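You operate a simulated robot arm through the tools that you are given. There is no shell and no other tool. Be economical: measure what you need, move in short steps, check, and stop when the job is done.

You are at the controls of a simulated robot arm. One attempt, no reset.

JOB
Press the cold-brew coffee and stand the blue cup beside the press.
Fine: turn the lid shut first, push the plunger right down, then turn the lid to pour.

It is judged by the outcome, as a careful person would: the job done as asked, and still so three seconds after it is handed in. It fails if anything else is knocked over, pushed out of place, dropped, spilled or broken. Lids that push on must go on centred and level and be pressed home; caps that screw on are set level and turned clockwise until they are tight.

ROBOT AND FRAMES
A 6-joint arm with a two-finger parallel gripper, fixed in place. Base frame: the origin is at the foot of the arm, x ahead of it, y to its left, z up; the work surface is at about z = 0.75. Readings come in m, rad, newtons and seconds.
With the tool pointing down near the work surface it reaches from about 0.26 to 0.68 m from the base axis. Its first joint turns from -1.152 to 1.152 rad. Payload 2.9 kg.
Tool frame: the origin (TCP) lies between the finger pads and is the grasp point; the fingertips stand 0.03 m ahead of it; z points along the fingers, y is the line along which they close. The gripper opens to 0.11 m. The fingers are 0.02 m wide and 0.01 m thick; the gripper's body (0.048 by 0.112 m) begins 0.055 m behind the TCP.
Orientation is that of the tool frame in the base frame, as [roll, pitch, yaw] about the fixed x, y, z axes, in that order (R = Rz(yaw) Ry(pitch) Rx(roll)). With the fingers straight down and closing along the base's y, the tool's x points along the base's -x, its y along +y and its z along -z.

CONTROLS
- The arm moves only by the tool drive_tool. Its argument "increments" is text: rows parted by semicolons, each of 7 numbers parted by spaces: the shift along the tool's x, y, z in m, then the turn, a rotation vector about the tool's x, y, z in rad, then the opening, from 0 (shut) to 1 (fully open). In form: x y z wx wy wz grip; .... A call has 1 to 8 rows; each row is the pose to reach, as a shift and turn from the pose commanded when the call began, along the tool's axes at that moment. A row lasts 0.2 s, in which the tool goes at most 0.05 m and 0.15 rad; a call with a longer step from one row to the next is refused whole, and so is a gripper value outside its range. A pose out of reach is approached as far as the arm can. The call stops where the force on the tool passes 40 N (or 10 N more than at its start, if that is more) or the arm is blocked; 0.2 s more then pass. The fingers move at their own pace (about 0.108 m/s each) and stop on an object; they squeeze with about 40 N. The grip force told is the motor's: it shows also when the fingers shut on nothing. Time passes only in rows, and 0.2 s behind the last, so rows that repeat a pose let the fingers close. It gives the time, the measured TCP pose, the force on the tool (base axes), the opening and the grip force at its end, in the units of the frame above (readings bear some noise).
- Cameras (640 x 400 px; columns grow to the right, rows downward): "scene" is fixed at [0.0828, 0.4354, 1.3932]; the picture's right is [-0.72, -0.70, 0.00], its down [-0.35, 0.36, -0.86] and it looks along [0.60, -0.62, -0.51] (base axes); focal length 326 px, centre (320, 200). "wrist" rides on the gripper at [-0.036, 0, -0.057] in the tool frame; the picture's right is [0.00, -1.00, 0.00], its down [0.97, 0.00, -0.24] and it looks along [0.24, 0.00, 0.97] (tool axes); focal length 218 px, centre (320, 200).
- snapshot(camera): a new picture of that camera. No time passes.
- pixel_to_xyz(camera, pixels): for up to 12 pixels [column, row] of the newest picture of that camera ("zoom" is the newest enlarged one), the place [x, y, z] in the base frame of the surface seen there, good to about 0.002 m. No time passes.
- inspect(camera, box): a new picture of the part [left, top, right, bottom] of that camera's present view, enlarged. No time passes.
- close_job(): hands the job in; it is judged then, once.

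Keep the steps short. Do not move on a guess: measure, check each grasp and each placing, and mend mistakes. In all there are 80 turns and 34 pictures (those below and enlarged ones count). Leave the gripper open and the arm clear of the work at the hand-in unless told otherwise, and finish with a single line.

The tools are called after "Call:" as a command line: name --argument value ..., lists and objects as JSON in quotes. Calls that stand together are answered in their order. drive_tool: Moves the arm, as the interface text tells. Its arguments: {"type":"object","properties":{"increments":{"type":"string"}},"required":["increments"]} The other tools are called the same way: snapshot (camera) takes a picture; pixel_to_xyz (camera, pixels) gives the place of the surface under pixels of a picture; inspect (camera, box) takes an enlarged picture of a part of a camera's view; close_job () hands the job in.

At the start:

```text
t: 0.0
eef_pos: [0.4258, 0.0671, 1.2342]
orientation: [-3.141, 0.0, 3.141]
ft_force: [-0.2, -1.0, 0.0]
width: 0.1099
finger_force: 0.1
```

scene: 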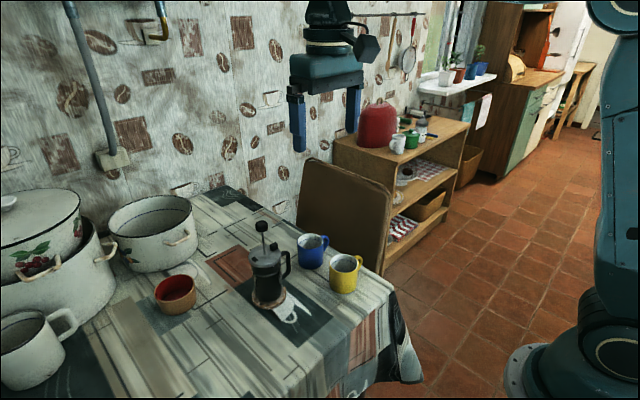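
wrist: 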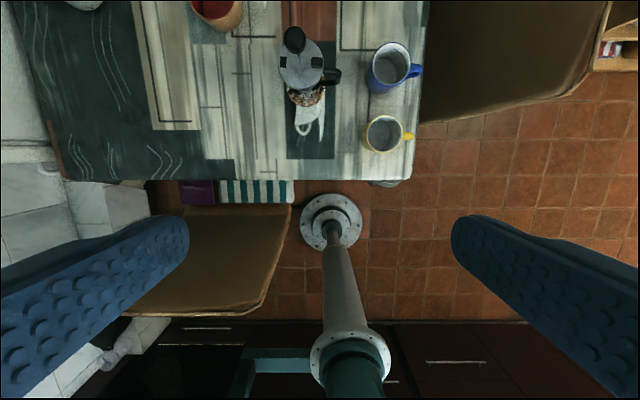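

I see a French press (plunger up) near scene pixel (268,270), a blue cup at (312,250) and a yellow cup at (345,272). First I enlarge both views.

Call:
inspect --camera "scene" --box '[220, 205, 380, 325]'

Call:
inspect --camera "wrist" --box '[250, 10, 440, 170]'

```text
3.33 times, centred on (300, 265) of scene
```

zoom: 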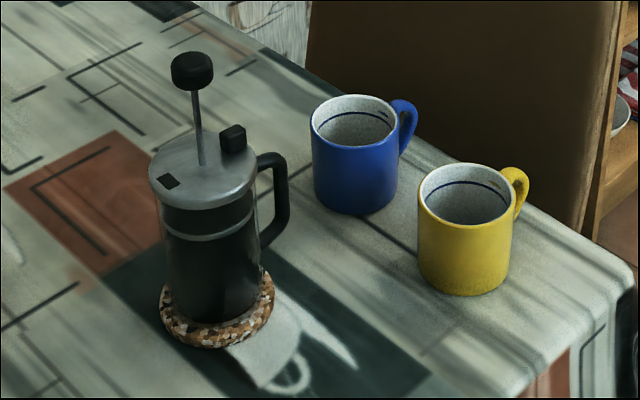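

```text
2.50 times, centred on (345, 90) of wrist
```

zoom: 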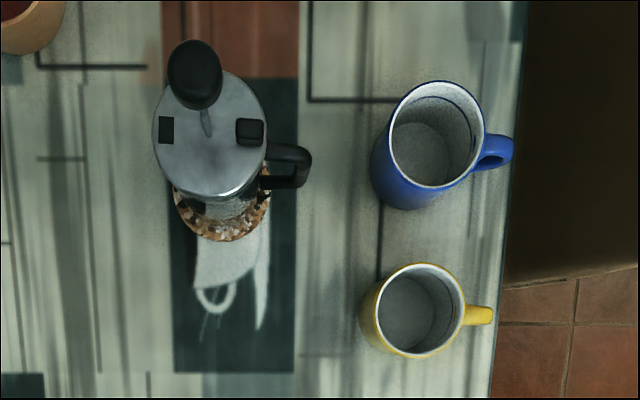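

I'll measure the points in the wrist enlargement: plunger knob, lid, raised tab, black mark, handle, cup rims.

Call:
pixel_to_xyz --camera "zoom" --pixels '[[193, 68], [210, 160], [248, 128], [166, 130], [295, 155], [154, 140], [230, 190], [265, 140], [215, 72], [290, 183], [225, 235], [272, 165]]'

Call:
pixel_to_xyz --camera "zoom" --pixels '[[390, 140], [478, 130], [440, 84], [430, 187], [505, 148], [425, 150], [378, 305], [464, 305], [425, 265], [410, 354], [488, 315], [340, 230]]'

```text
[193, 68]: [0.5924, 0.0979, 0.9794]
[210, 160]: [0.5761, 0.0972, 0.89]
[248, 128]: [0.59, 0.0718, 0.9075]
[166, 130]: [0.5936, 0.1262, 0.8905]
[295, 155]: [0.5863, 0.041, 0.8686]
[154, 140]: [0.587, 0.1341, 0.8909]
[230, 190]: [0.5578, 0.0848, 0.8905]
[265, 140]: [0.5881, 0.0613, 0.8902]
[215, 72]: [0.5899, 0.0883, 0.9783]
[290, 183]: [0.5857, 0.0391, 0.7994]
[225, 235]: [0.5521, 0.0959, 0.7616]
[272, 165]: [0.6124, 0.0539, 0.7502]
```

```text
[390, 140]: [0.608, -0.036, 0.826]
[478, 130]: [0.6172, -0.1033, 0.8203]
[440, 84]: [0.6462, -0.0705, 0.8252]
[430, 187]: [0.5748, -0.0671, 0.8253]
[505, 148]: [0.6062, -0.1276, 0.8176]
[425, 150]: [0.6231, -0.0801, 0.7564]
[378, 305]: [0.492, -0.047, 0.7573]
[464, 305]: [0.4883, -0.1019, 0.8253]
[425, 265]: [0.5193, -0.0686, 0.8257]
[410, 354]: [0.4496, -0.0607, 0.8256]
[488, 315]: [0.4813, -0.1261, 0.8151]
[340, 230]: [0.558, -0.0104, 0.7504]
```

The press axis is near (0.593, 0.0975), with the lid top at z 0.89, the knob top at about 0.98, the raised tab at -y over the handle and a dark mark at +y. I'll bring the wrist camera above it, staying well clear of the knob, to read the lid.

Call:
drive_tool --increments "-0.032 0.005 0.023 0 0 0 1; -0.064 0.01 0.046 0 0 0 1; -0.096 0.015 0.069 0 0 0 1; -0.128 0.02 0.092 0 0 0 1; -0.16 0.025 0.115 0 0 0 1; -0.19 0.03 0.14 0 0 0 1; -0.19 0.03 0.14 0 0 0 1"

Call:
snapshot --camera "wrist"

```text
t: 1.6
eef_pos: [0.614, 0.0976, 1.0927]
orientation: [-3.142, 0.001, 3.141]
ft_force: [-0.2, -1.2, 0.0]
width: 0.1099
finger_force: 0.0
```

```text
29 pictures are left
```

wrist: 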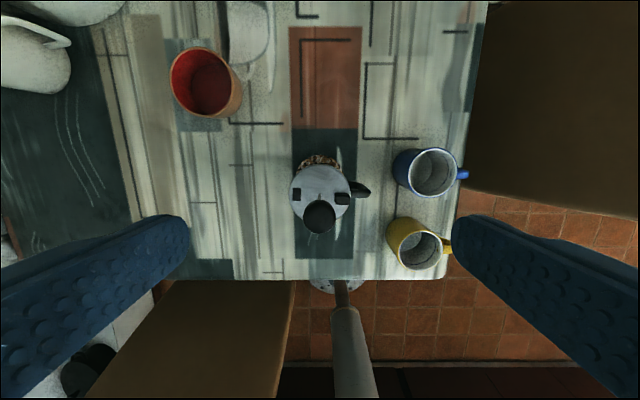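

I'm enlarging the press in this view to find its spout.

Call:
inspect --camera "wrist" --box '[272, 140, 384, 245]'

Call:
inspect --camera "scene" --box '[244, 215, 308, 310]'

```text
3.81 times, centred on (328, 192) of wrist
```

zoom: 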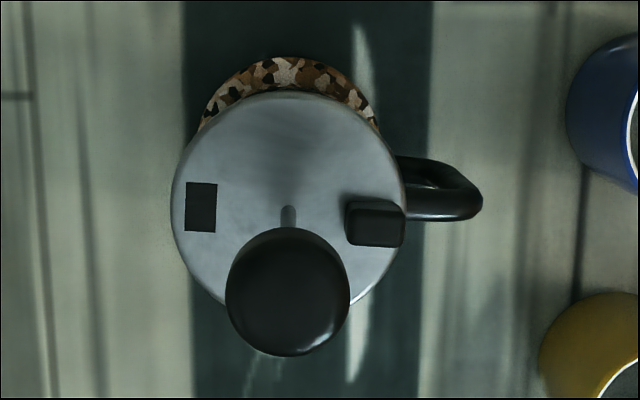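

```text
4.21 times, centred on (276, 262) of scene
```

zoom: 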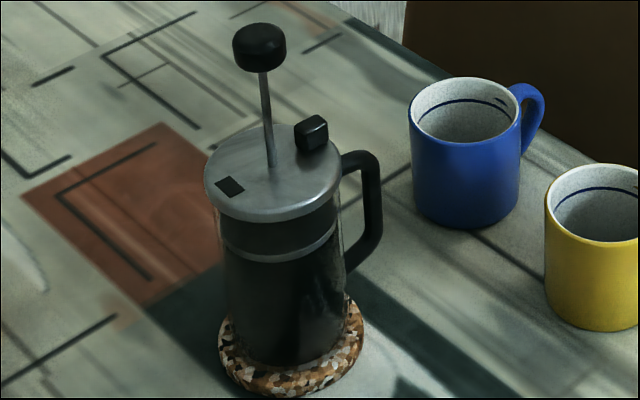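

The dark pour slot currently sits opposite the handle and the thumb tab is over the handle, so the lid is in the pouring position. My plan is to pinch the tab with the tool tilted outward, so the gripper's body clears the knob, and turn the lid clockwise about its axis. First I back off toward -y and begin to yaw the gripper.

Call:
drive_tool --increments "0.003 -0.015 0 0 0 -0.15 1; 0.006 -0.03 0 0 0 -0.3 1; 0.009 -0.045 0 0 0 -0.45 1; 0.012 -0.06 0 0 0 -0.6 1; 0.015 -0.075 0 0 0 -0.75 1; 0.018 -0.09 0 0 0 -0.9 1; 0.021 -0.105 0 0 0 -1.05 1; 0.024 -0.12 0 0 0 -1.2 1"

Call:
drive_tool --increments "0 0 0 -0.0185 -0.0988 -0.0726 1; 0 0 0 -0.0371 -0.1977 -0.1452 1; 0 0 0 -0.0556 -0.2965 -0.2178 1; 0 0 0 -0.0742 -0.3954 -0.2904 1; 0 0 0 -0.0927 -0.4942 -0.363 1; 0 0 0 -0.0927 -0.4942 -0.363 1"

Call:
snapshot --camera "wrist"

```text
t: 3.4
eef_pos: [0.5917, -0.0235, 1.0946]
orientation: [3.141, -0.001, -1.939]
ft_force: [-0.1, -0.2, 0.1]
width: 0.11
finger_force: 0.1
```

```text
t: 4.8
eef_pos: [0.551, -0.0044, 1.0774]
orientation: [-3.136, 0.502, -1.57]
ft_force: [-0.1, -0.6, -0.3]
width: 0.1102
finger_force: 0.1
out of reach, approached as far as the arm can: row 1, 2, 3, 4, 5, 6
```

```text
26 pictures are left
```

wrist: 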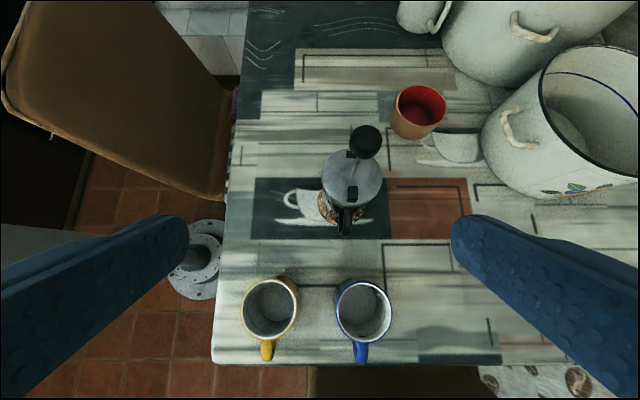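

The arm is now tilted toward the press, with the position drifted a little. I'm enlarging the press here to measure the tab and handle directions precisely.

Call:
inspect --camera "wrist" --box '[300, 120, 400, 240]'

```text
3.33 times, centred on (350, 180) of wrist
```

zoom: 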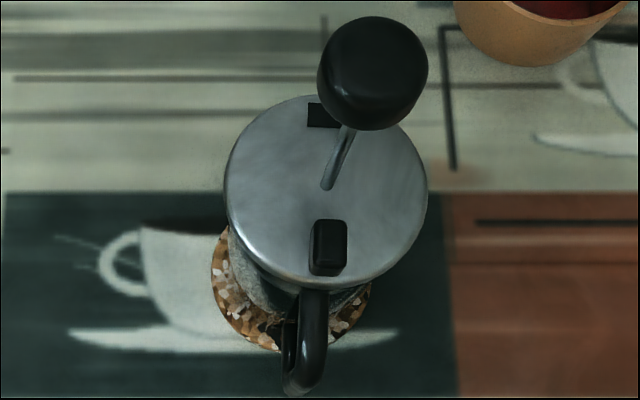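

Call:
pixel_to_xyz --camera "zoom" --pixels '[[330, 232], [330, 263], [316, 240], [344, 240], [229, 190], [427, 200], [320, 285], [328, 183], [370, 60], [313, 305], [300, 380], [316, 115]]'

```text
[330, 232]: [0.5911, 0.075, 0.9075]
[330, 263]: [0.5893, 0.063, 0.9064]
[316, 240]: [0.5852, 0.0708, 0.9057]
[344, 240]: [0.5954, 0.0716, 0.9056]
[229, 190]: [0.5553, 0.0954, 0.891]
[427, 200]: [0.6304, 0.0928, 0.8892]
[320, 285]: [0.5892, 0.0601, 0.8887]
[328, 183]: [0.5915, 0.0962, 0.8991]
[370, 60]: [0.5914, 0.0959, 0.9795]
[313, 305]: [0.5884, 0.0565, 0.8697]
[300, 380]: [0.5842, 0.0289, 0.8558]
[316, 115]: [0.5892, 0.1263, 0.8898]
```

Axis is (0.592, 0.0975). The tab spans x 0.585–0.596 and y 0.060–0.078, top at z 0.9075, in line with the handle. Less tilt is enough, so I reduce it by 0.2 rad, close the fingers partway, and see where the pose settles.

Call:
drive_tool --increments "0 0 0 0 0.1 0 0.45; 0 0 0 0 0.2 0 0.45; 0 0 0 0 0.2 0 0.45"

```text
t: 5.6
eef_pos: [0.5514, -0.0041, 1.0759]
orientation: [3.142, 0.299, -1.572]
ft_force: [0.0, 0.1, 0.5]
width: 0.0496
finger_force: 0.0
```

The pose settled exactly. Next is the pre-grasp point, 6 cm back from the tab along the tilted approach.

Call:
drive_tool --increments "-0.0036 0 0.03 0 0 0 0.45; -0.0072 -0.005 0.06 0 0 0 0.45; -0.0108 -0.02 0.09 0 0 0 0.45; -0.0144 -0.0386 0.1038 0 0 0 0.45; -0.0144 -0.0386 0.1038 0 0 0 0.45"

Call:
snapshot --camera "wrist"

```text
t: 6.8
eef_pos: [0.591, 0.0399, 0.9807]
orientation: [-3.141, 0.3, -1.571]
ft_force: [0.0, 0.2, -0.5]
width: 0.0495
finger_force: 0.1
```

```text
24 pictures are left
```

wrist: 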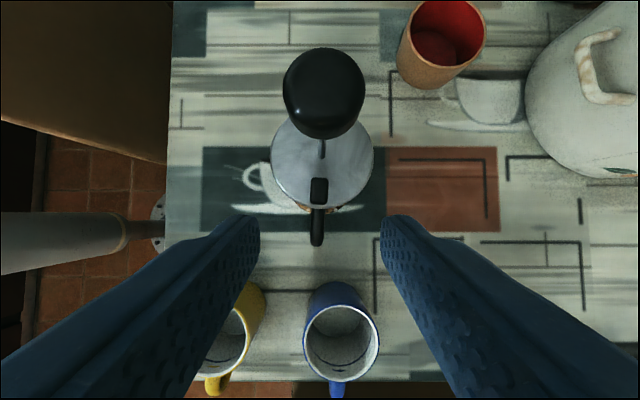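

The tab at (319,190) is centred between the fingers and nothing is in the way. I advance 6 cm along the fingers and check the force before closing.

Call:
drive_tool --increments "0 0 0.02 0 0 0 0.35; 0 0 0.04 0 0 0 0.35; 0 0 0.052 0 0 0 0.35; 0 0 0.06 0 0 0 0.35; 0 0 0.06 0 0 0 0.35"

Call:
inspect --camera "scene" --box '[234, 195, 334, 305]'

```text
t: 8.0
eef_pos: [0.5911, 0.0573, 0.9237]
orientation: [3.141, 0.3, -1.571]
ft_force: [-0.2, -0.1, 0.6]
width: 0.0386
finger_force: 0.0
```

```text
3.64 times, centred on (284, 250) of scene
```

zoom: 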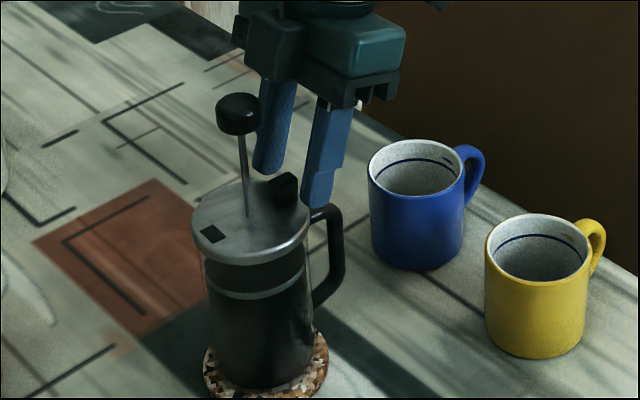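

The fingers straddle the tab, the body is clear of the knob and no force shows. I close on the tab.

Call:
drive_tool --increments "0 0.0007 0 0 0 0 0.2; 0 0.0007 0 0 0 0 0.1; 0 0.0007 0 0 0 0 0; 0 0.0007 0 0 0 0 0; 0 0.0007 0 0 0 0 0"

```text
t: 9.2
eef_pos: [0.5903, 0.0573, 0.9241]
orientation: [-3.141, 0.301, -1.571]
ft_force: [2.2, 2.8, -0.1]
width: 0.0115
finger_force: 40.1
```

The tab is gripped (width 11.5 mm). I turn the lid clockwise about its axis, first by 0.3 rad, and watch the force.

Call:
drive_tool --increments "-0.0004 0.004 0.0001 0.0296 0 0.0955 0; -0.0011 0.008 0.0003 0.0591 0 0.1911 0; -0.0022 0.0118 0.0007 0.0887 0 0.2866 0"

Call:
inspect --camera "scene" --box '[234, 195, 334, 305]'

```text
t: 10.0
eef_pos: [0.5779, 0.0589, 0.9237]
orientation: [-3.141, 0.299, -1.873]
ft_force: [1.0, -1.0, 0.1]
width: 0.0119
finger_force: 39.9
```

```text
3.64 times, centred on (284, 250) of scene
```

zoom: 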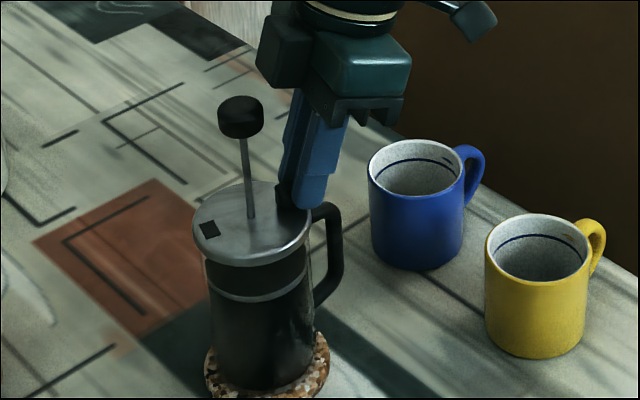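

The mark has begun to move clockwise, the handle has stayed and force is about 1 N. I continue for 0.6 rad more.

Call:
drive_tool --increments "-0.0007 0.006 0.0002 0.0442 0 0.143 0; -0.0022 0.0118 0.0007 0.0884 0 0.286 0; -0.0045 0.0173 0.0014 0.1326 0 0.429 0; -0.0076 0.0224 0.0024 0.1768 0 0.572 0; -0.0076 0.0224 0.0024 0.1768 0 0.572 0"

Call:
inspect --camera "scene" --box '[234, 195, 334, 305]'

```text
t: 11.2
eef_pos: [0.5585, 0.0752, 0.9231]
orientation: [3.141, 0.3, -2.471]
ft_force: [-2.8, -0.7, 0.2]
width: 0.0117
finger_force: 40.1
```

```text
3.64 times, centred on (284, 250) of scene
```

zoom: 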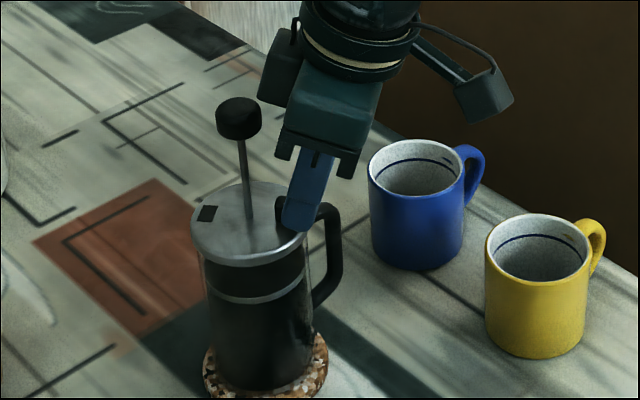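

The lid turns and the pot stays put. I turn the remaining 0.6 rad, to about 85–90° from the pour position.

Call:
drive_tool --increments "-0.0007 0.006 0.0002 0.0442 0 0.143 0; -0.0022 0.0118 0.0007 0.0884 0 0.286 0; -0.0045 0.0173 0.0014 0.1326 0 0.429 0; -0.0076 0.0224 0.0024 0.1768 0 0.572 0; -0.0076 0.0224 0.0024 0.1768 0 0.572 0"

Call:
inspect --camera "scene" --box '[234, 195, 334, 305]'

```text
t: 12.4
eef_pos: [0.5515, 0.0964, 0.9235]
orientation: [-3.14, 0.3, -3.071]
ft_force: [0.0, 0.7, 0.0]
width: 0.0116
finger_force: 40.1
```

```text
3.64 times, centred on (284, 250) of scene
```

zoom: 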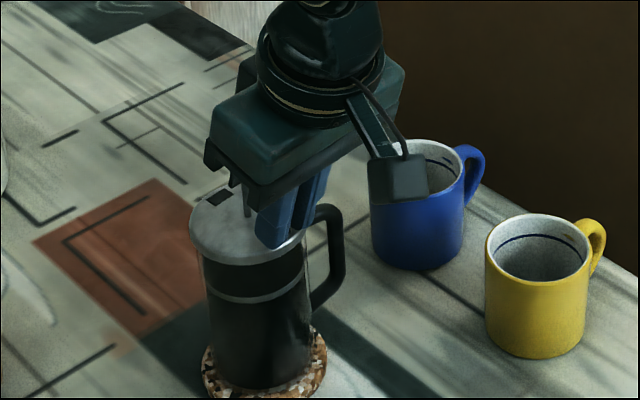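

The mark now points to +x, a quarter turn from the spout side, with no residual force, so the lid is shut. I release the tab and retreat along the fingers.

Call:
drive_tool --increments "0 0 0 0 0 0 0.2; 0 0 0 0 0 0 0.35; 0 0 -0.03 0 0 0 0.35; 0 0 -0.06 0 0 0 0.35; 0 0 -0.1 0 0 0 0.35; 0 0 -0.14 0 0 0 0.35; 0 0 -0.14 0 0 0 0.35"

Call:
inspect --camera "wrist" --box '[220, 60, 420, 240]'

```text
t: 14.0
eef_pos: [0.5085, 0.0932, 1.0584]
orientation: [3.141, 0.299, -3.068]
ft_force: [0.4, 1.1, -0.1]
width: 0.0384
finger_force: 0.0
```

```text
2.22 times, centred on (320, 150) of wrist
```

zoom: 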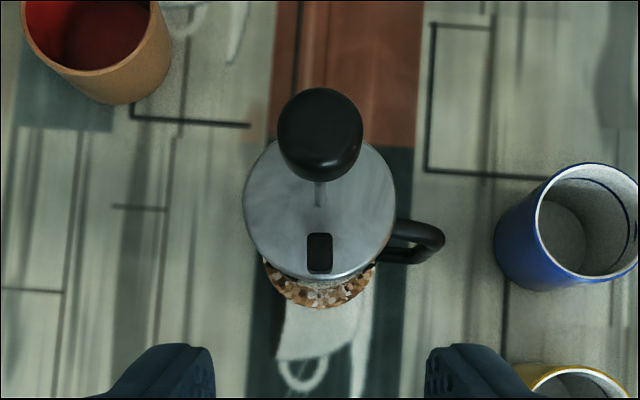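

The lid is turned a quarter and sits level. I measure the knob, lid and shaft for the press stroke.

Call:
pixel_to_xyz --camera "zoom" --pixels '[[320, 120], [279, 130], [362, 130], [320, 90], [320, 148], [320, 175], [319, 196], [244, 205], [396, 205], [320, 280], [318, 240], [440, 245]]'

```text
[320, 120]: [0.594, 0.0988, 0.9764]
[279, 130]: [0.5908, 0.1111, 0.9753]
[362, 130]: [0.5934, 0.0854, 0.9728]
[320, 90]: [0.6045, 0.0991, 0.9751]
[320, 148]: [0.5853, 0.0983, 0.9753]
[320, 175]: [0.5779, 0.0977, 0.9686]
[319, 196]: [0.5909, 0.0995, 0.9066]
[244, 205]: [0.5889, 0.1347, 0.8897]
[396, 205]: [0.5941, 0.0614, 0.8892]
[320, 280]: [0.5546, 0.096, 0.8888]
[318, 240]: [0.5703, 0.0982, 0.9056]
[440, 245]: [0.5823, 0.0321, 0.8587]
```

The press axis is (0.592, 0.098) and the knob top is at z≈0.978. I set the tool upright above the knob with the fingers shut, staying 5 cm above it.

Call:
drive_tool --increments "-0.0266 -0.0004 0.0082 0 0.1 0 0; -0.0533 -0.0007 0.0165 0 0.2 0 0; -0.0799 -0.0011 0.0247 0 0.3 0 0; -0.0799 -0.0011 0.0247 0 0.3 0 0"

```text
t: 15.0
eef_pos: [0.5937, 0.0963, 1.0569]
orientation: [-3.141, -0.002, -3.069]
ft_force: [0.2, -0.3, -0.3]
width: 0.0
finger_force: 37.4
```

Nearly centred. I correct by 1–2 mm and lower onto the knob gently.

Call:
drive_tool --increments "0.001 0.0017 0.02 0 0 0 0; 0.001 0.0017 0.04 0 0 0 0; 0.001 0.0017 0.048 0 0 0 0; 0.001 0.0017 0.054 0 0 0 0; 0.001 0.0017 0.06 0 0 0 0; 0.001 0.0017 0.066 0 0 0 0"

```text
t: 16.4
eef_pos: [0.5918, 0.0986, 0.9908]
orientation: [-3.141, 0.001, -3.068]
ft_force: [-0.5, -0.6, 0.1]
width: 0.0
finger_force: 37.8
```

The tips read z≈0.961, below where the knob was, with almost no force. I check by picture whether the knob is moving down.

Call:
inspect --camera "scene" --box '[234, 195, 334, 305]'

```text
3.64 times, centred on (284, 250) of scene
```

zoom: 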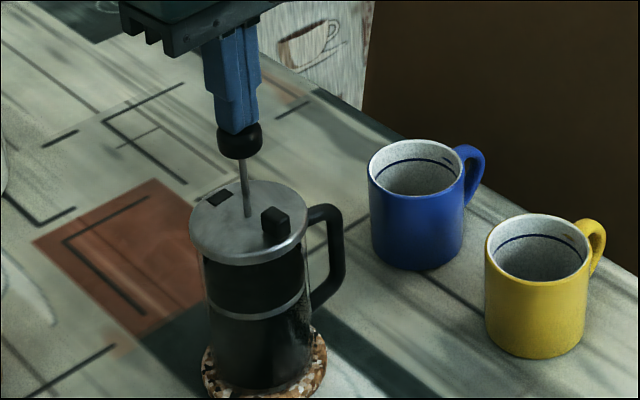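

The knob is going down and the filter ring moves with it. I keep pushing slowly, 5–6 mm per row.

Call:
drive_tool --increments "0 0 0.005 0 0 0 0; 0 0 0.01 0 0 0 0; 0 0 0.015 0 0 0 0; 0 0 0.02 0 0 0 0; 0 0 0.025 0 0 0 0; 0 0 0.03 0 0 0 0"

Call:
drive_tool --increments "0 0 0.005 0 0 0 0; 0 0 0.01 0 0 0 0; 0 0 0.015 0 0 0 0; 0 0 0.02 0 0 0 0; 0 0 0.025 0 0 0 0; 0 0 0.03 0 0 0 0"

```text
t: 17.8
eef_pos: [0.5925, 0.1001, 0.9611]
orientation: [3.14, -0.002, -3.068]
ft_force: [1.4, 0.7, 1.1]
width: 0.0
finger_force: 37.2
```

```text
t: 19.3
eef_pos: [0.5941, 0.0999, 0.9399]
orientation: [3.139, 0.01, -3.067]
ft_force: [-0.2, -1.3, 8.4]
width: 0.0001
finger_force: 37.6
stopped in row 6: the force on the tool passed its limit (the readings are from after the stop); the commanded pose is now the measured one
```

The push stopped hard with the tips at z≈0.910, where the knob should meet the lid. I check.

Call:
inspect --camera "scene" --box '[234, 195, 334, 305]'

```text
3.64 times, centred on (284, 250) of scene
```

zoom: 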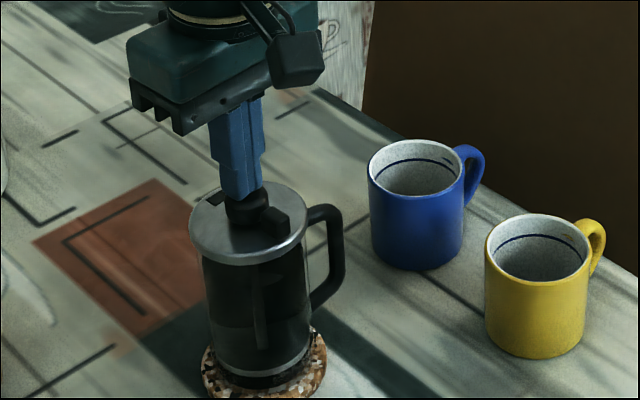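

The plunger is down and the filter is at the bottom. I lift off and view the lid from above.

Call:
drive_tool --increments "0.01 0 -0.03 0 0 0 0; 0.01 0 -0.07 0 0 0 0.3; 0.01 0 -0.11 0 0 0 0.35; 0.01 0 -0.11 0 0 0 0.35"

Call:
inspect --camera "wrist" --box '[220, 100, 420, 280]'

```text
t: 20.3
eef_pos: [0.585, 0.0997, 1.0481]
orientation: [3.141, 0.005, -3.069]
ft_force: [-0.3, -1.0, 0.2]
width: 0.0386
finger_force: 0.1
```

```text
2.22 times, centred on (320, 190) of wrist
```

zoom: 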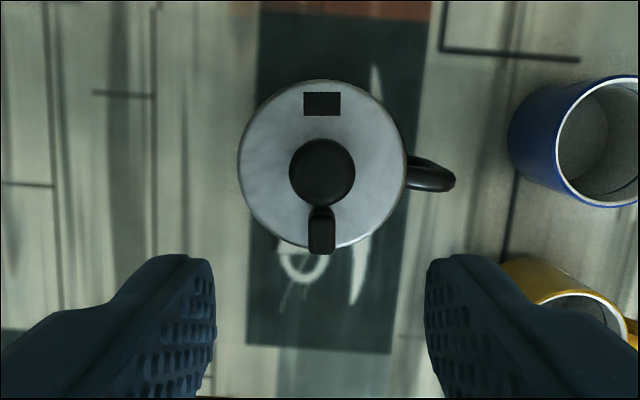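

Call:
pixel_to_xyz --camera "zoom" --pixels '[[322, 172], [321, 242], [311, 225], [333, 225], [240, 170], [405, 170], [322, 82], [322, 103], [450, 182], [310, 152], [322, 250], [322, 212]]'

```text
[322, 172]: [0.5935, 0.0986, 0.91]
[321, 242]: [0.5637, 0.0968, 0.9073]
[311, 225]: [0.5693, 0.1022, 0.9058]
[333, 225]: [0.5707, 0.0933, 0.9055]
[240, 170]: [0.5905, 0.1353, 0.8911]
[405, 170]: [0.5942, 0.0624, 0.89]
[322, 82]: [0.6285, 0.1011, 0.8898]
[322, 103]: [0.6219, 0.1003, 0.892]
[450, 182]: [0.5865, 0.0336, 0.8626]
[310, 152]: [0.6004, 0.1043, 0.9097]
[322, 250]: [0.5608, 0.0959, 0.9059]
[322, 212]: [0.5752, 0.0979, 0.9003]
```

The plunger is fully home (knob top 0.910, resting on the lid) and the lid is at a quarter turn. To turn it back, I return to the tilted pre-grasp pose that I left the tab from.

Call:
drive_tool --increments "0.0256 -0.0003 -0.0035 0 -0.1 0 0.35; 0.0512 -0.0006 -0.007 0 -0.2 0 0.35; 0.0768 -0.001 -0.0104 0 -0.302 0 0.35; 0.0768 -0.001 -0.0104 0 -0.302 0 0.35"

```text
t: 21.3
eef_pos: [0.5062, 0.0936, 1.0578]
orientation: [3.141, 0.312, -3.067]
ft_force: [-1.0, -0.5, -0.2]
width: 0.0385
finger_force: 0.0
```

Aligned. I advance 14 cm along the fingers back onto the tab, then check before closing.

Call:
drive_tool --increments "0 0 0.04 0 0 0 0.35; -0.001 0 0.08 0 0 0 0.35; -0.0015 0 0.11 0 0 0 0.35; -0.0021 0 0.13 0 0 0 0.35; -0.0021 0 0.1412 0 0 0 0.35; -0.0021 0 0.1412 0 0 0 0.35"

Call:
inspect --camera "scene" --box '[234, 195, 334, 305]'

```text
t: 22.7
eef_pos: [0.5513, 0.0941, 0.9233]
orientation: [3.139, 0.309, -3.067]
ft_force: [-0.3, -0.1, 0.1]
width: 0.0386
finger_force: 0.0
```

```text
3.64 times, centred on (284, 250) of scene
```

zoom: 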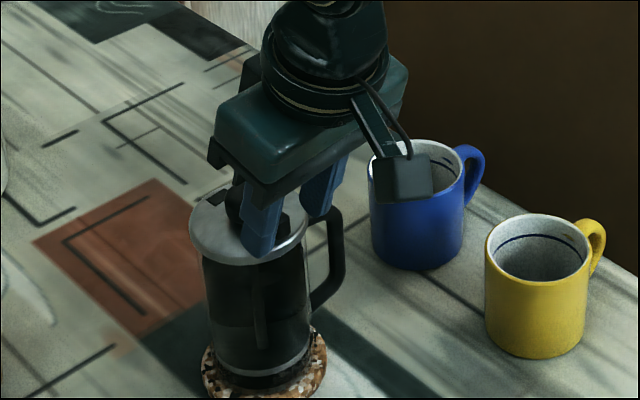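

No contact. I shift 2.5 mm along y to centre on the tab, and close.

Call:
drive_tool --increments "0 0.0025 0 0 0 0 0.35; 0 0.0025 0 0 0 0 0.2; 0 0.0025 0 0 0 0 0.1; 0 0.0025 0 0 0 0 0; 0 0.0025 0 0 0 0 0; 0 0.0025 0 0 0 0 0"

```text
t: 24.1
eef_pos: [0.5512, 0.0957, 0.9239]
orientation: [3.141, 0.31, -3.071]
ft_force: [0.5, -2.4, 0.2]
width: 0.0116
finger_force: 40.0
```

The tab is gripped. I turn counter-clockwise 0.6 rad about the axis.

Call:
drive_tool --increments "-0.0004 -0.0062 0.0001 -0.0457 0 -0.1427 0; -0.0018 -0.0122 0.0006 -0.0914 0 -0.2854 0; -0.0039 -0.018 0.0013 -0.1371 0 -0.4281 0; -0.0069 -0.0234 0.0022 -0.1828 0 -0.5708 0; -0.0069 -0.0234 0.0022 -0.1828 0 -0.5708 0"

Call:
drive_tool --increments "-0.0004 -0.0062 0.0001 -0.0457 0 -0.1427 0; -0.0018 -0.0122 0.0006 -0.0914 0 -0.2854 0; -0.0039 -0.018 0.0013 -0.1371 0 -0.4281 0; -0.0069 -0.0234 0.0022 -0.1828 0 -0.5708 0; -0.0069 -0.0234 0.0022 -0.1828 0 -0.5708 0"

Call:
inspect --camera "scene" --box '[234, 195, 334, 305]'

```text
t: 25.3
eef_pos: [0.5608, 0.0742, 0.9244]
orientation: [3.141, 0.313, -2.467]
ft_force: [4.2, -1.5, 3.0]
width: 0.0117
finger_force: 39.5
```

```text
t: 26.5
eef_pos: [0.581, 0.0644, 0.9232]
orientation: [3.139, 0.311, -1.865]
ft_force: [1.4, 5.4, 5.8]
width: 0.0117
finger_force: 40.3
```

```text
3.64 times, centred on (284, 250) of scene
```

zoom: 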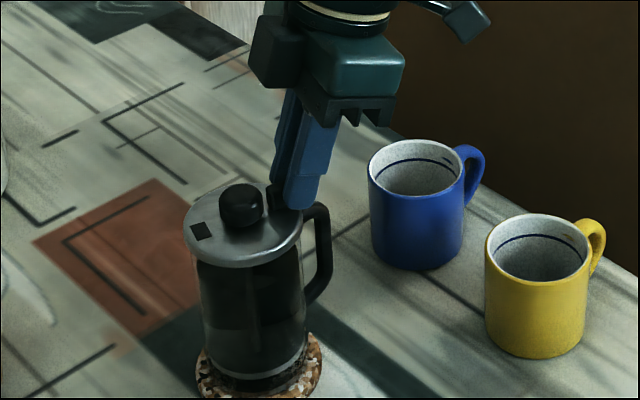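

The lid is mostly back, but the pot has shifted by about 3 mm and the tool carries about 6 N. I release here, back off and measure before finishing the turn.

Call:
drive_tool --increments "0 0 0 0 0 0 0.1; 0 0 0 0 0 0 0.25; 0 0 0 0 0 0 0.35; 0 0 -0.03 0 0 0 0.35; 0 0 -0.07 0 0 0 0.35; 0 0 -0.1 0 0 0 0.35; 0 0 -0.1 0 0 0 0.35"

Call:
inspect --camera "wrist" --box '[220, 80, 420, 260]'

```text
t: 28.1
eef_pos: [0.5735, 0.033, 1.02]
orientation: [3.14, 0.31, -1.871]
ft_force: [-0.7, -0.6, 0.5]
width: 0.0389
finger_force: 0.0
```

```text
2.22 times, centred on (320, 170) of wrist
```

zoom: 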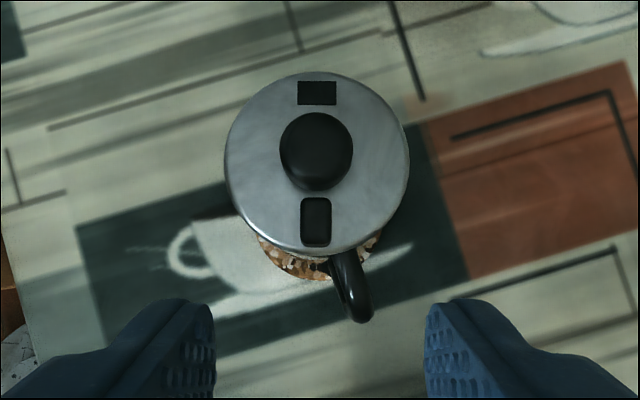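

Call:
pixel_to_xyz --camera "zoom" --pixels '[[316, 145], [317, 220], [317, 92], [302, 220], [331, 220], [226, 165], [408, 165], [317, 72], [317, 254], [360, 310], [338, 262], [317, 240]]'

```text
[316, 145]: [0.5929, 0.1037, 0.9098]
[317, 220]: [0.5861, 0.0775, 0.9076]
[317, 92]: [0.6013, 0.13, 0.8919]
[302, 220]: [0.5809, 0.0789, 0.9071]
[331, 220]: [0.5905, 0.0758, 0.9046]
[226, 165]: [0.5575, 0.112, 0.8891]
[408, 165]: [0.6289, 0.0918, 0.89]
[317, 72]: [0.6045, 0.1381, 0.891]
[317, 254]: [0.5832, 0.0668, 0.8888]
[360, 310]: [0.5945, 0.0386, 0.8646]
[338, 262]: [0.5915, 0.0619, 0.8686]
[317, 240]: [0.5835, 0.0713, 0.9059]
```

The pot now stands at (0.5935, 0.102), moved about 3 mm and turned about 6° with its coaster, which is harmless. The lid's tab is at -106° and the handle at -89°, so about 0.3 rad remains. I re-grip the tab about the updated axis.

Call:
drive_tool --increments "-0.0005 0.0003 0.04 0 0 0 0.35; -0.001 0.0006 0.075 0 0 0 0.35; -0.0015 0.0009 0.1005 0 0 0 0.35; -0.0015 0.0009 0.1005 0 0 0 0.25; -0.0015 0.0009 0.1005 0 0 0 0.12; -0.0015 0.0009 0.1005 0 0 0 0; -0.0015 0.0009 0.1005 0 0 0 0; -0.0015 0.0009 0.1005 0 0 0 0"

```text
t: 29.9
eef_pos: [0.5784, 0.0659, 0.9234]
orientation: [3.141, 0.311, -1.871]
ft_force: [3.0, -1.5, -0.1]
width: 0.0114
finger_force: 40.6
```

Gripped at 11.4 mm. I turn the remaining 0.33 rad counter-clockwise.

Call:
drive_tool --increments "-0.0002 -0.0044 0 -0.0336 0 -0.1047 0; -0.0009 -0.0087 0.0003 -0.0671 0 -0.2095 0; -0.002 -0.0129 0.0007 -0.1007 0 -0.3142 0; -0.002 -0.0129 0.0007 -0.1007 0 -0.3142 0"

Call:
drive_tool --increments "0 0 0 0 0 0 0.1; 0 0 0 0 0 0 0.25; 0 0 0 0 0 0 0.35; 0 0 -0.03 0 0 0 0.35; 0 0 -0.07 0 0 0 0.35; 0 0 -0.1 0 0 0 0.35; 0 0 -0.1 0 0 0 0.35"

Call:
inspect --camera "wrist" --box '[220, 80, 420, 260]'

```text
t: 30.9
eef_pos: [0.5931, 0.0627, 0.9231]
orientation: [3.142, 0.31, -1.535]
ft_force: [-4.2, 1.5, 8.7]
width: 0.0116
finger_force: 40.1
```

```text
t: 32.5
eef_pos: [0.5957, 0.03, 1.0184]
orientation: [3.141, 0.31, -1.54]
ft_force: [0.1, 1.0, 0.5]
width: 0.0385
finger_force: 0.2
```

```text
2.22 times, centred on (320, 170) of wrist
```

zoom: 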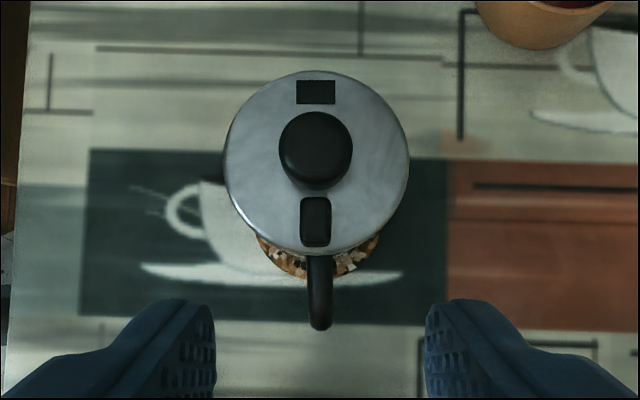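

The tab, mark and handle now line up. I verify the pot's place, the lid's level, the cups and a free spot for the blue cup.

Call:
pixel_to_xyz --camera "zoom" --pixels '[[316, 145], [317, 220], [317, 92], [226, 165], [408, 165], [317, 72], [316, 252], [319, 320], [319, 262], [258, 238], [380, 238], [318, 278]]'

Call:
snapshot --camera "scene"

```text
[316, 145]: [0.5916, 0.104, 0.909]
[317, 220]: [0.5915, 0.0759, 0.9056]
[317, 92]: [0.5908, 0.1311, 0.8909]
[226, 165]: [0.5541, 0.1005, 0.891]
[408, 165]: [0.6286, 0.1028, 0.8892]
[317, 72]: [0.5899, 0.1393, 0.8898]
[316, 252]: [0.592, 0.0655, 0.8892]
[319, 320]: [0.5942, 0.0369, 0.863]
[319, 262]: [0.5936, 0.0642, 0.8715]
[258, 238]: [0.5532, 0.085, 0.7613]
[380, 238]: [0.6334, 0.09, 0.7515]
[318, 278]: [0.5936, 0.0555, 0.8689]
```

```text
11 pictures are left
```

scene: 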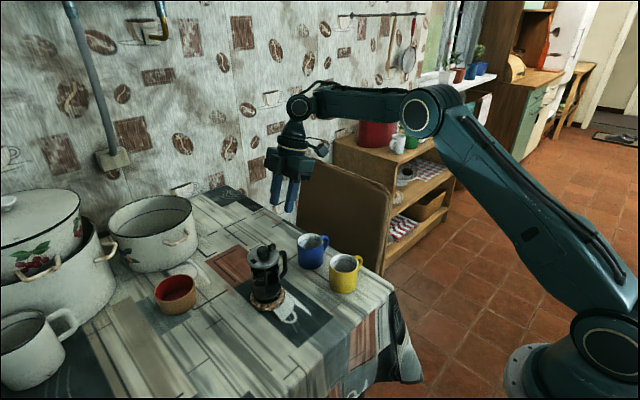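

The press is done: the slot is opposite the handle within 3°, the lid is level at 0.89 and the knob is down. The pot stands at (0.591, 0.102). Next is the blue cup at (0.6105, -0.070). I set the tool upright above it with the fingers open along x, clear of its handle at -y.

Call:
drive_tool --increments "0.0253 -0.0029 -0.0033 0 0.0775 0 1; 0.0506 -0.0058 -0.0066 0 0.155 0 1; 0.0759 -0.0088 -0.0098 0 0.2325 0 1; 0.1012 -0.0117 -0.0131 0 0.31 0 1; 0.1012 -0.0117 -0.0131 0 0.31 0 1"

Call:
snapshot --camera "wrist"

```text
t: 33.7
eef_pos: [0.6094, -0.0674, 1.0]
orientation: [3.138, 0.002, -1.539]
ft_force: [-0.3, 0.2, 0.0]
width: 0.1101
finger_force: 0.0
```

```text
10 pictures are left
```

wrist: 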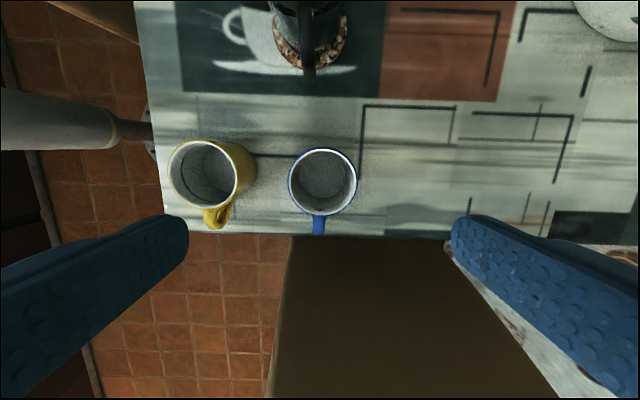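

Call:
pixel_to_xyz --camera "wrist" --pixels '[[289, 181], [357, 181], [322, 149], [322, 213], [318, 230], [256, 165], [309, 82], [322, 185], [270, 120]]'

```text
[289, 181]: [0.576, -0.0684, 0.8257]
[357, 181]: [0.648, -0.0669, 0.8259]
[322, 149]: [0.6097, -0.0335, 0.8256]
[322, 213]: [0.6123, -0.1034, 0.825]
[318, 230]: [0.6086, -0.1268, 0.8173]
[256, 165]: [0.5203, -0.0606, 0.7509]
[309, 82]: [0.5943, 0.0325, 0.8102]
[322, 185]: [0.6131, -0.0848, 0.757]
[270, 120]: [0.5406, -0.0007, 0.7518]
```

The cup centre is (0.612, -0.0685) with the rim at 0.8257. The fingers will pass 19 mm clear on each side and well clear of the yellow cup. I descend to TCP z 0.815.

Call:
drive_tool --increments "0.0012 -0.0026 0.04 0 0 0 1; 0.0012 -0.0026 0.08 0 0 0 1; 0.0012 -0.0026 0.12 0 0 0 1; 0.0012 -0.0026 0.15 0 0 0 1; 0.0012 -0.0026 0.17 0 0 0 1; 0.0012 -0.0026 0.185 0 0 0 1; 0.0012 -0.0026 0.185 0 0 0 1"

Call:
drive_tool --increments "0 0 0 0 0 0 0.8; 0 0 0 0 0 0 0.7; 0 0 0 0 0 0 0.6; 0 0 0 0 0 0 0.5; 0 0 0 0 0 0 0.5"

```text
t: 35.3
eef_pos: [0.6112, -0.071, 0.815]
orientation: [3.14, 0.0, -1.541]
ft_force: [-0.2, 0.3, 0.2]
width: 0.11
finger_force: 0.2
```

```text
t: 36.5
eef_pos: [0.6096, -0.0702, 0.8163]
orientation: [3.139, 0.001, -1.541]
ft_force: [0.2, -0.1, -0.4]
width: 0.0782
finger_force: 40.2
```

Gripped (width 78 mm, 40 N). I lift 4 cm and check.

Call:
drive_tool --increments "0 0 -0.01 0 0 0 0.5; 0 0 -0.02 0 0 0 0.5; 0 0 -0.04 0 0 0 0.5; 0 0 -0.04 0 0 0 0.5"

Call:
inspect --camera "scene" --box '[230, 190, 390, 320]'

```text
t: 37.5
eef_pos: [0.6109, -0.0707, 0.8553]
orientation: [3.14, 0.0, -1.539]
ft_force: [-0.3, 0.5, -2.0]
width: 0.0783
finger_force: 40.3
```

```text
3.08 times, centred on (310, 255) of scene
```

zoom: 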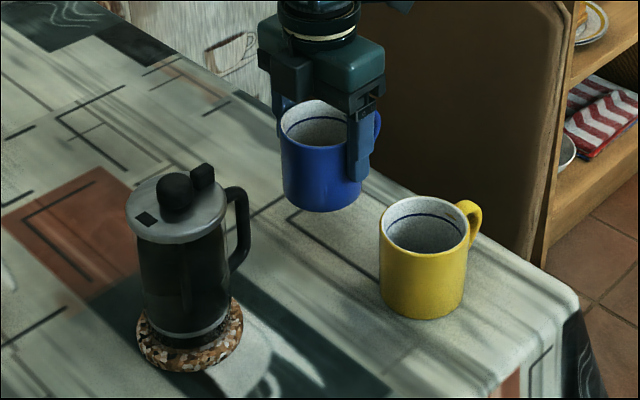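

The cup hangs level and everything else is in place. I carry it toward the press, to about (0.600, -0.019), leaving about 17 mm to the press handle.

Call:
drive_tool --increments "-0.0125 0.002 0 0 0 0 0.5; -0.025 0.0042 0 0 0 0 0.5; -0.0377 0.0064 0 0 0 0 0.5; -0.0503 0.0085 0 0 0 0 0.5; -0.0503 0.0085 0 0 0 0 0.5"

Call:
snapshot --camera "wrist"

```text
t: 38.7
eef_pos: [0.6001, -0.0192, 0.8544]
orientation: [3.14, 0.0, -1.54]
ft_force: [0.8, 0.2, -2.3]
width: 0.078
finger_force: 40.5
```

```text
8 pictures are left
```

wrist: 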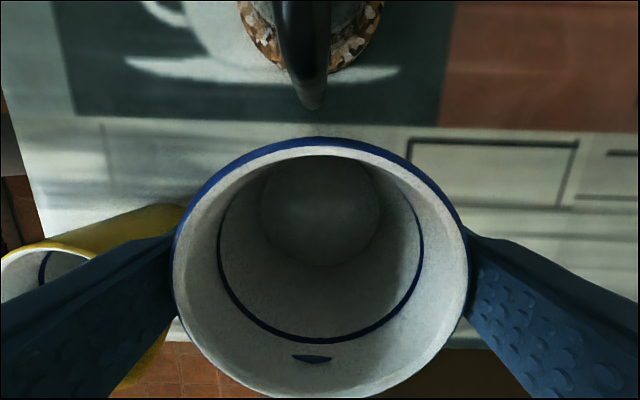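

There is a clear gap to the press handle. I lower the cup gently onto the table.

Call:
drive_tool --increments "0 0 0.015 0 0 0 0.5; 0 0 0.028 0 0 0 0.5; 0 0 0.034 0 0 0 0.5; 0 0 0.037 0 0 0 0.5; 0 0 0.039 0 0 0 0.5; 0 0 0.039 0 0 0 0.5"

```text
t: 40.1
eef_pos: [0.6012, -0.0202, 0.8155]
orientation: [3.139, 0.0, -1.54]
ft_force: [-0.6, 0.3, -1.9]
width: 0.078
finger_force: 39.9
```

It still carries the cup's weight (-1.9 N), so it is just above the table. I creep down 1 mm per row.

Call:
drive_tool --increments "0 0 0.001 0 0 0 0.5; 0 0 0.002 0 0 0 0.5; 0 0 0.002 0 0 0 0.5"

```text
t: 40.9
eef_pos: [0.6016, -0.0206, 0.815]
orientation: [3.141, 0.0, -1.538]
ft_force: [-4.7, 3.1, 14.3]
width: 0.0781
finger_force: 39.9
```

Table contact (14 N). I ease up 1 mm and open the fingers.

Call:
drive_tool --increments "0 0 -0.001 0 0 0 0.5; 0 0 -0.001 0 0 0 0.75; 0 0 -0.001 0 0 0 0.9; 0 0 -0.001 0 0 0 1; 0 0 -0.001 0 0 0 1; 0 0 -0.001 0 0 0 1"

Call:
drive_tool --increments "0 0 -0.03 0 0 0 1; 0 0 -0.07 0 0 0 1; 0 0 -0.11 0 0 0 1; 0 0 -0.15 0 0 0 1; 0.03 0 -0.19 0 0 0 1; 0.06 0 -0.22 0 0 0 1; 0.06 0 -0.22 0 0 0 1"

Call:
inspect --camera "scene" --box '[230, 190, 390, 320]'

Call:
snapshot --camera "wrist"

```text
t: 42.3
eef_pos: [0.6012, -0.0204, 0.8147]
orientation: [3.138, -0.001, -1.542]
ft_force: [-0.5, -0.4, -0.2]
width: 0.1102
finger_force: 0.0
```

```text
t: 43.9
eef_pos: [0.6039, -0.0806, 1.0351]
orientation: [3.139, -0.001, -1.538]
ft_force: [-0.4, -0.4, -0.7]
width: 0.1098
finger_force: 0.1
```

```text
3.08 times, centred on (310, 255) of scene
```

zoom: 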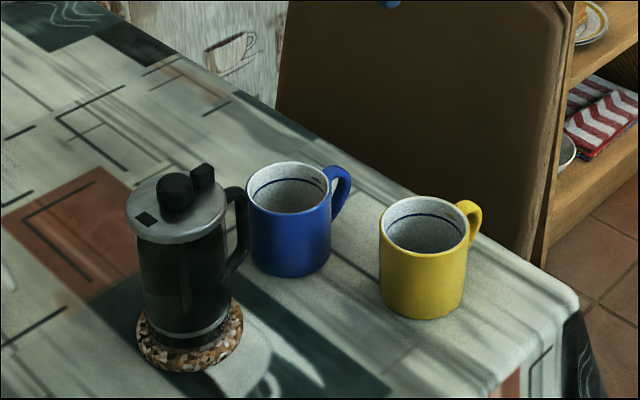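

```text
6 pictures are left
```

wrist: 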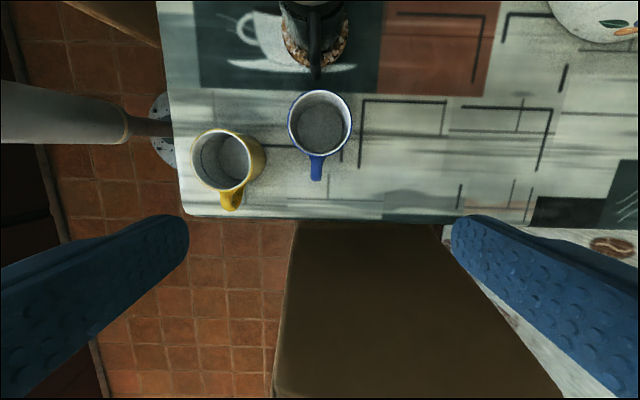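

The blue cup stands upright beside the press without touching it. The plunger is down, the lid is in the pour position, nothing else has moved, and the gripper is open and clear. I hand in.

Call:
close_job

```text
The job is handed in.
```

I turned the lid shut, pushed the plunger fully down, turned the lid back to pour, and stood the blue cup beside the press; the press and its coaster shifted about 4 mm and turned about 7° while the lid was being turned.
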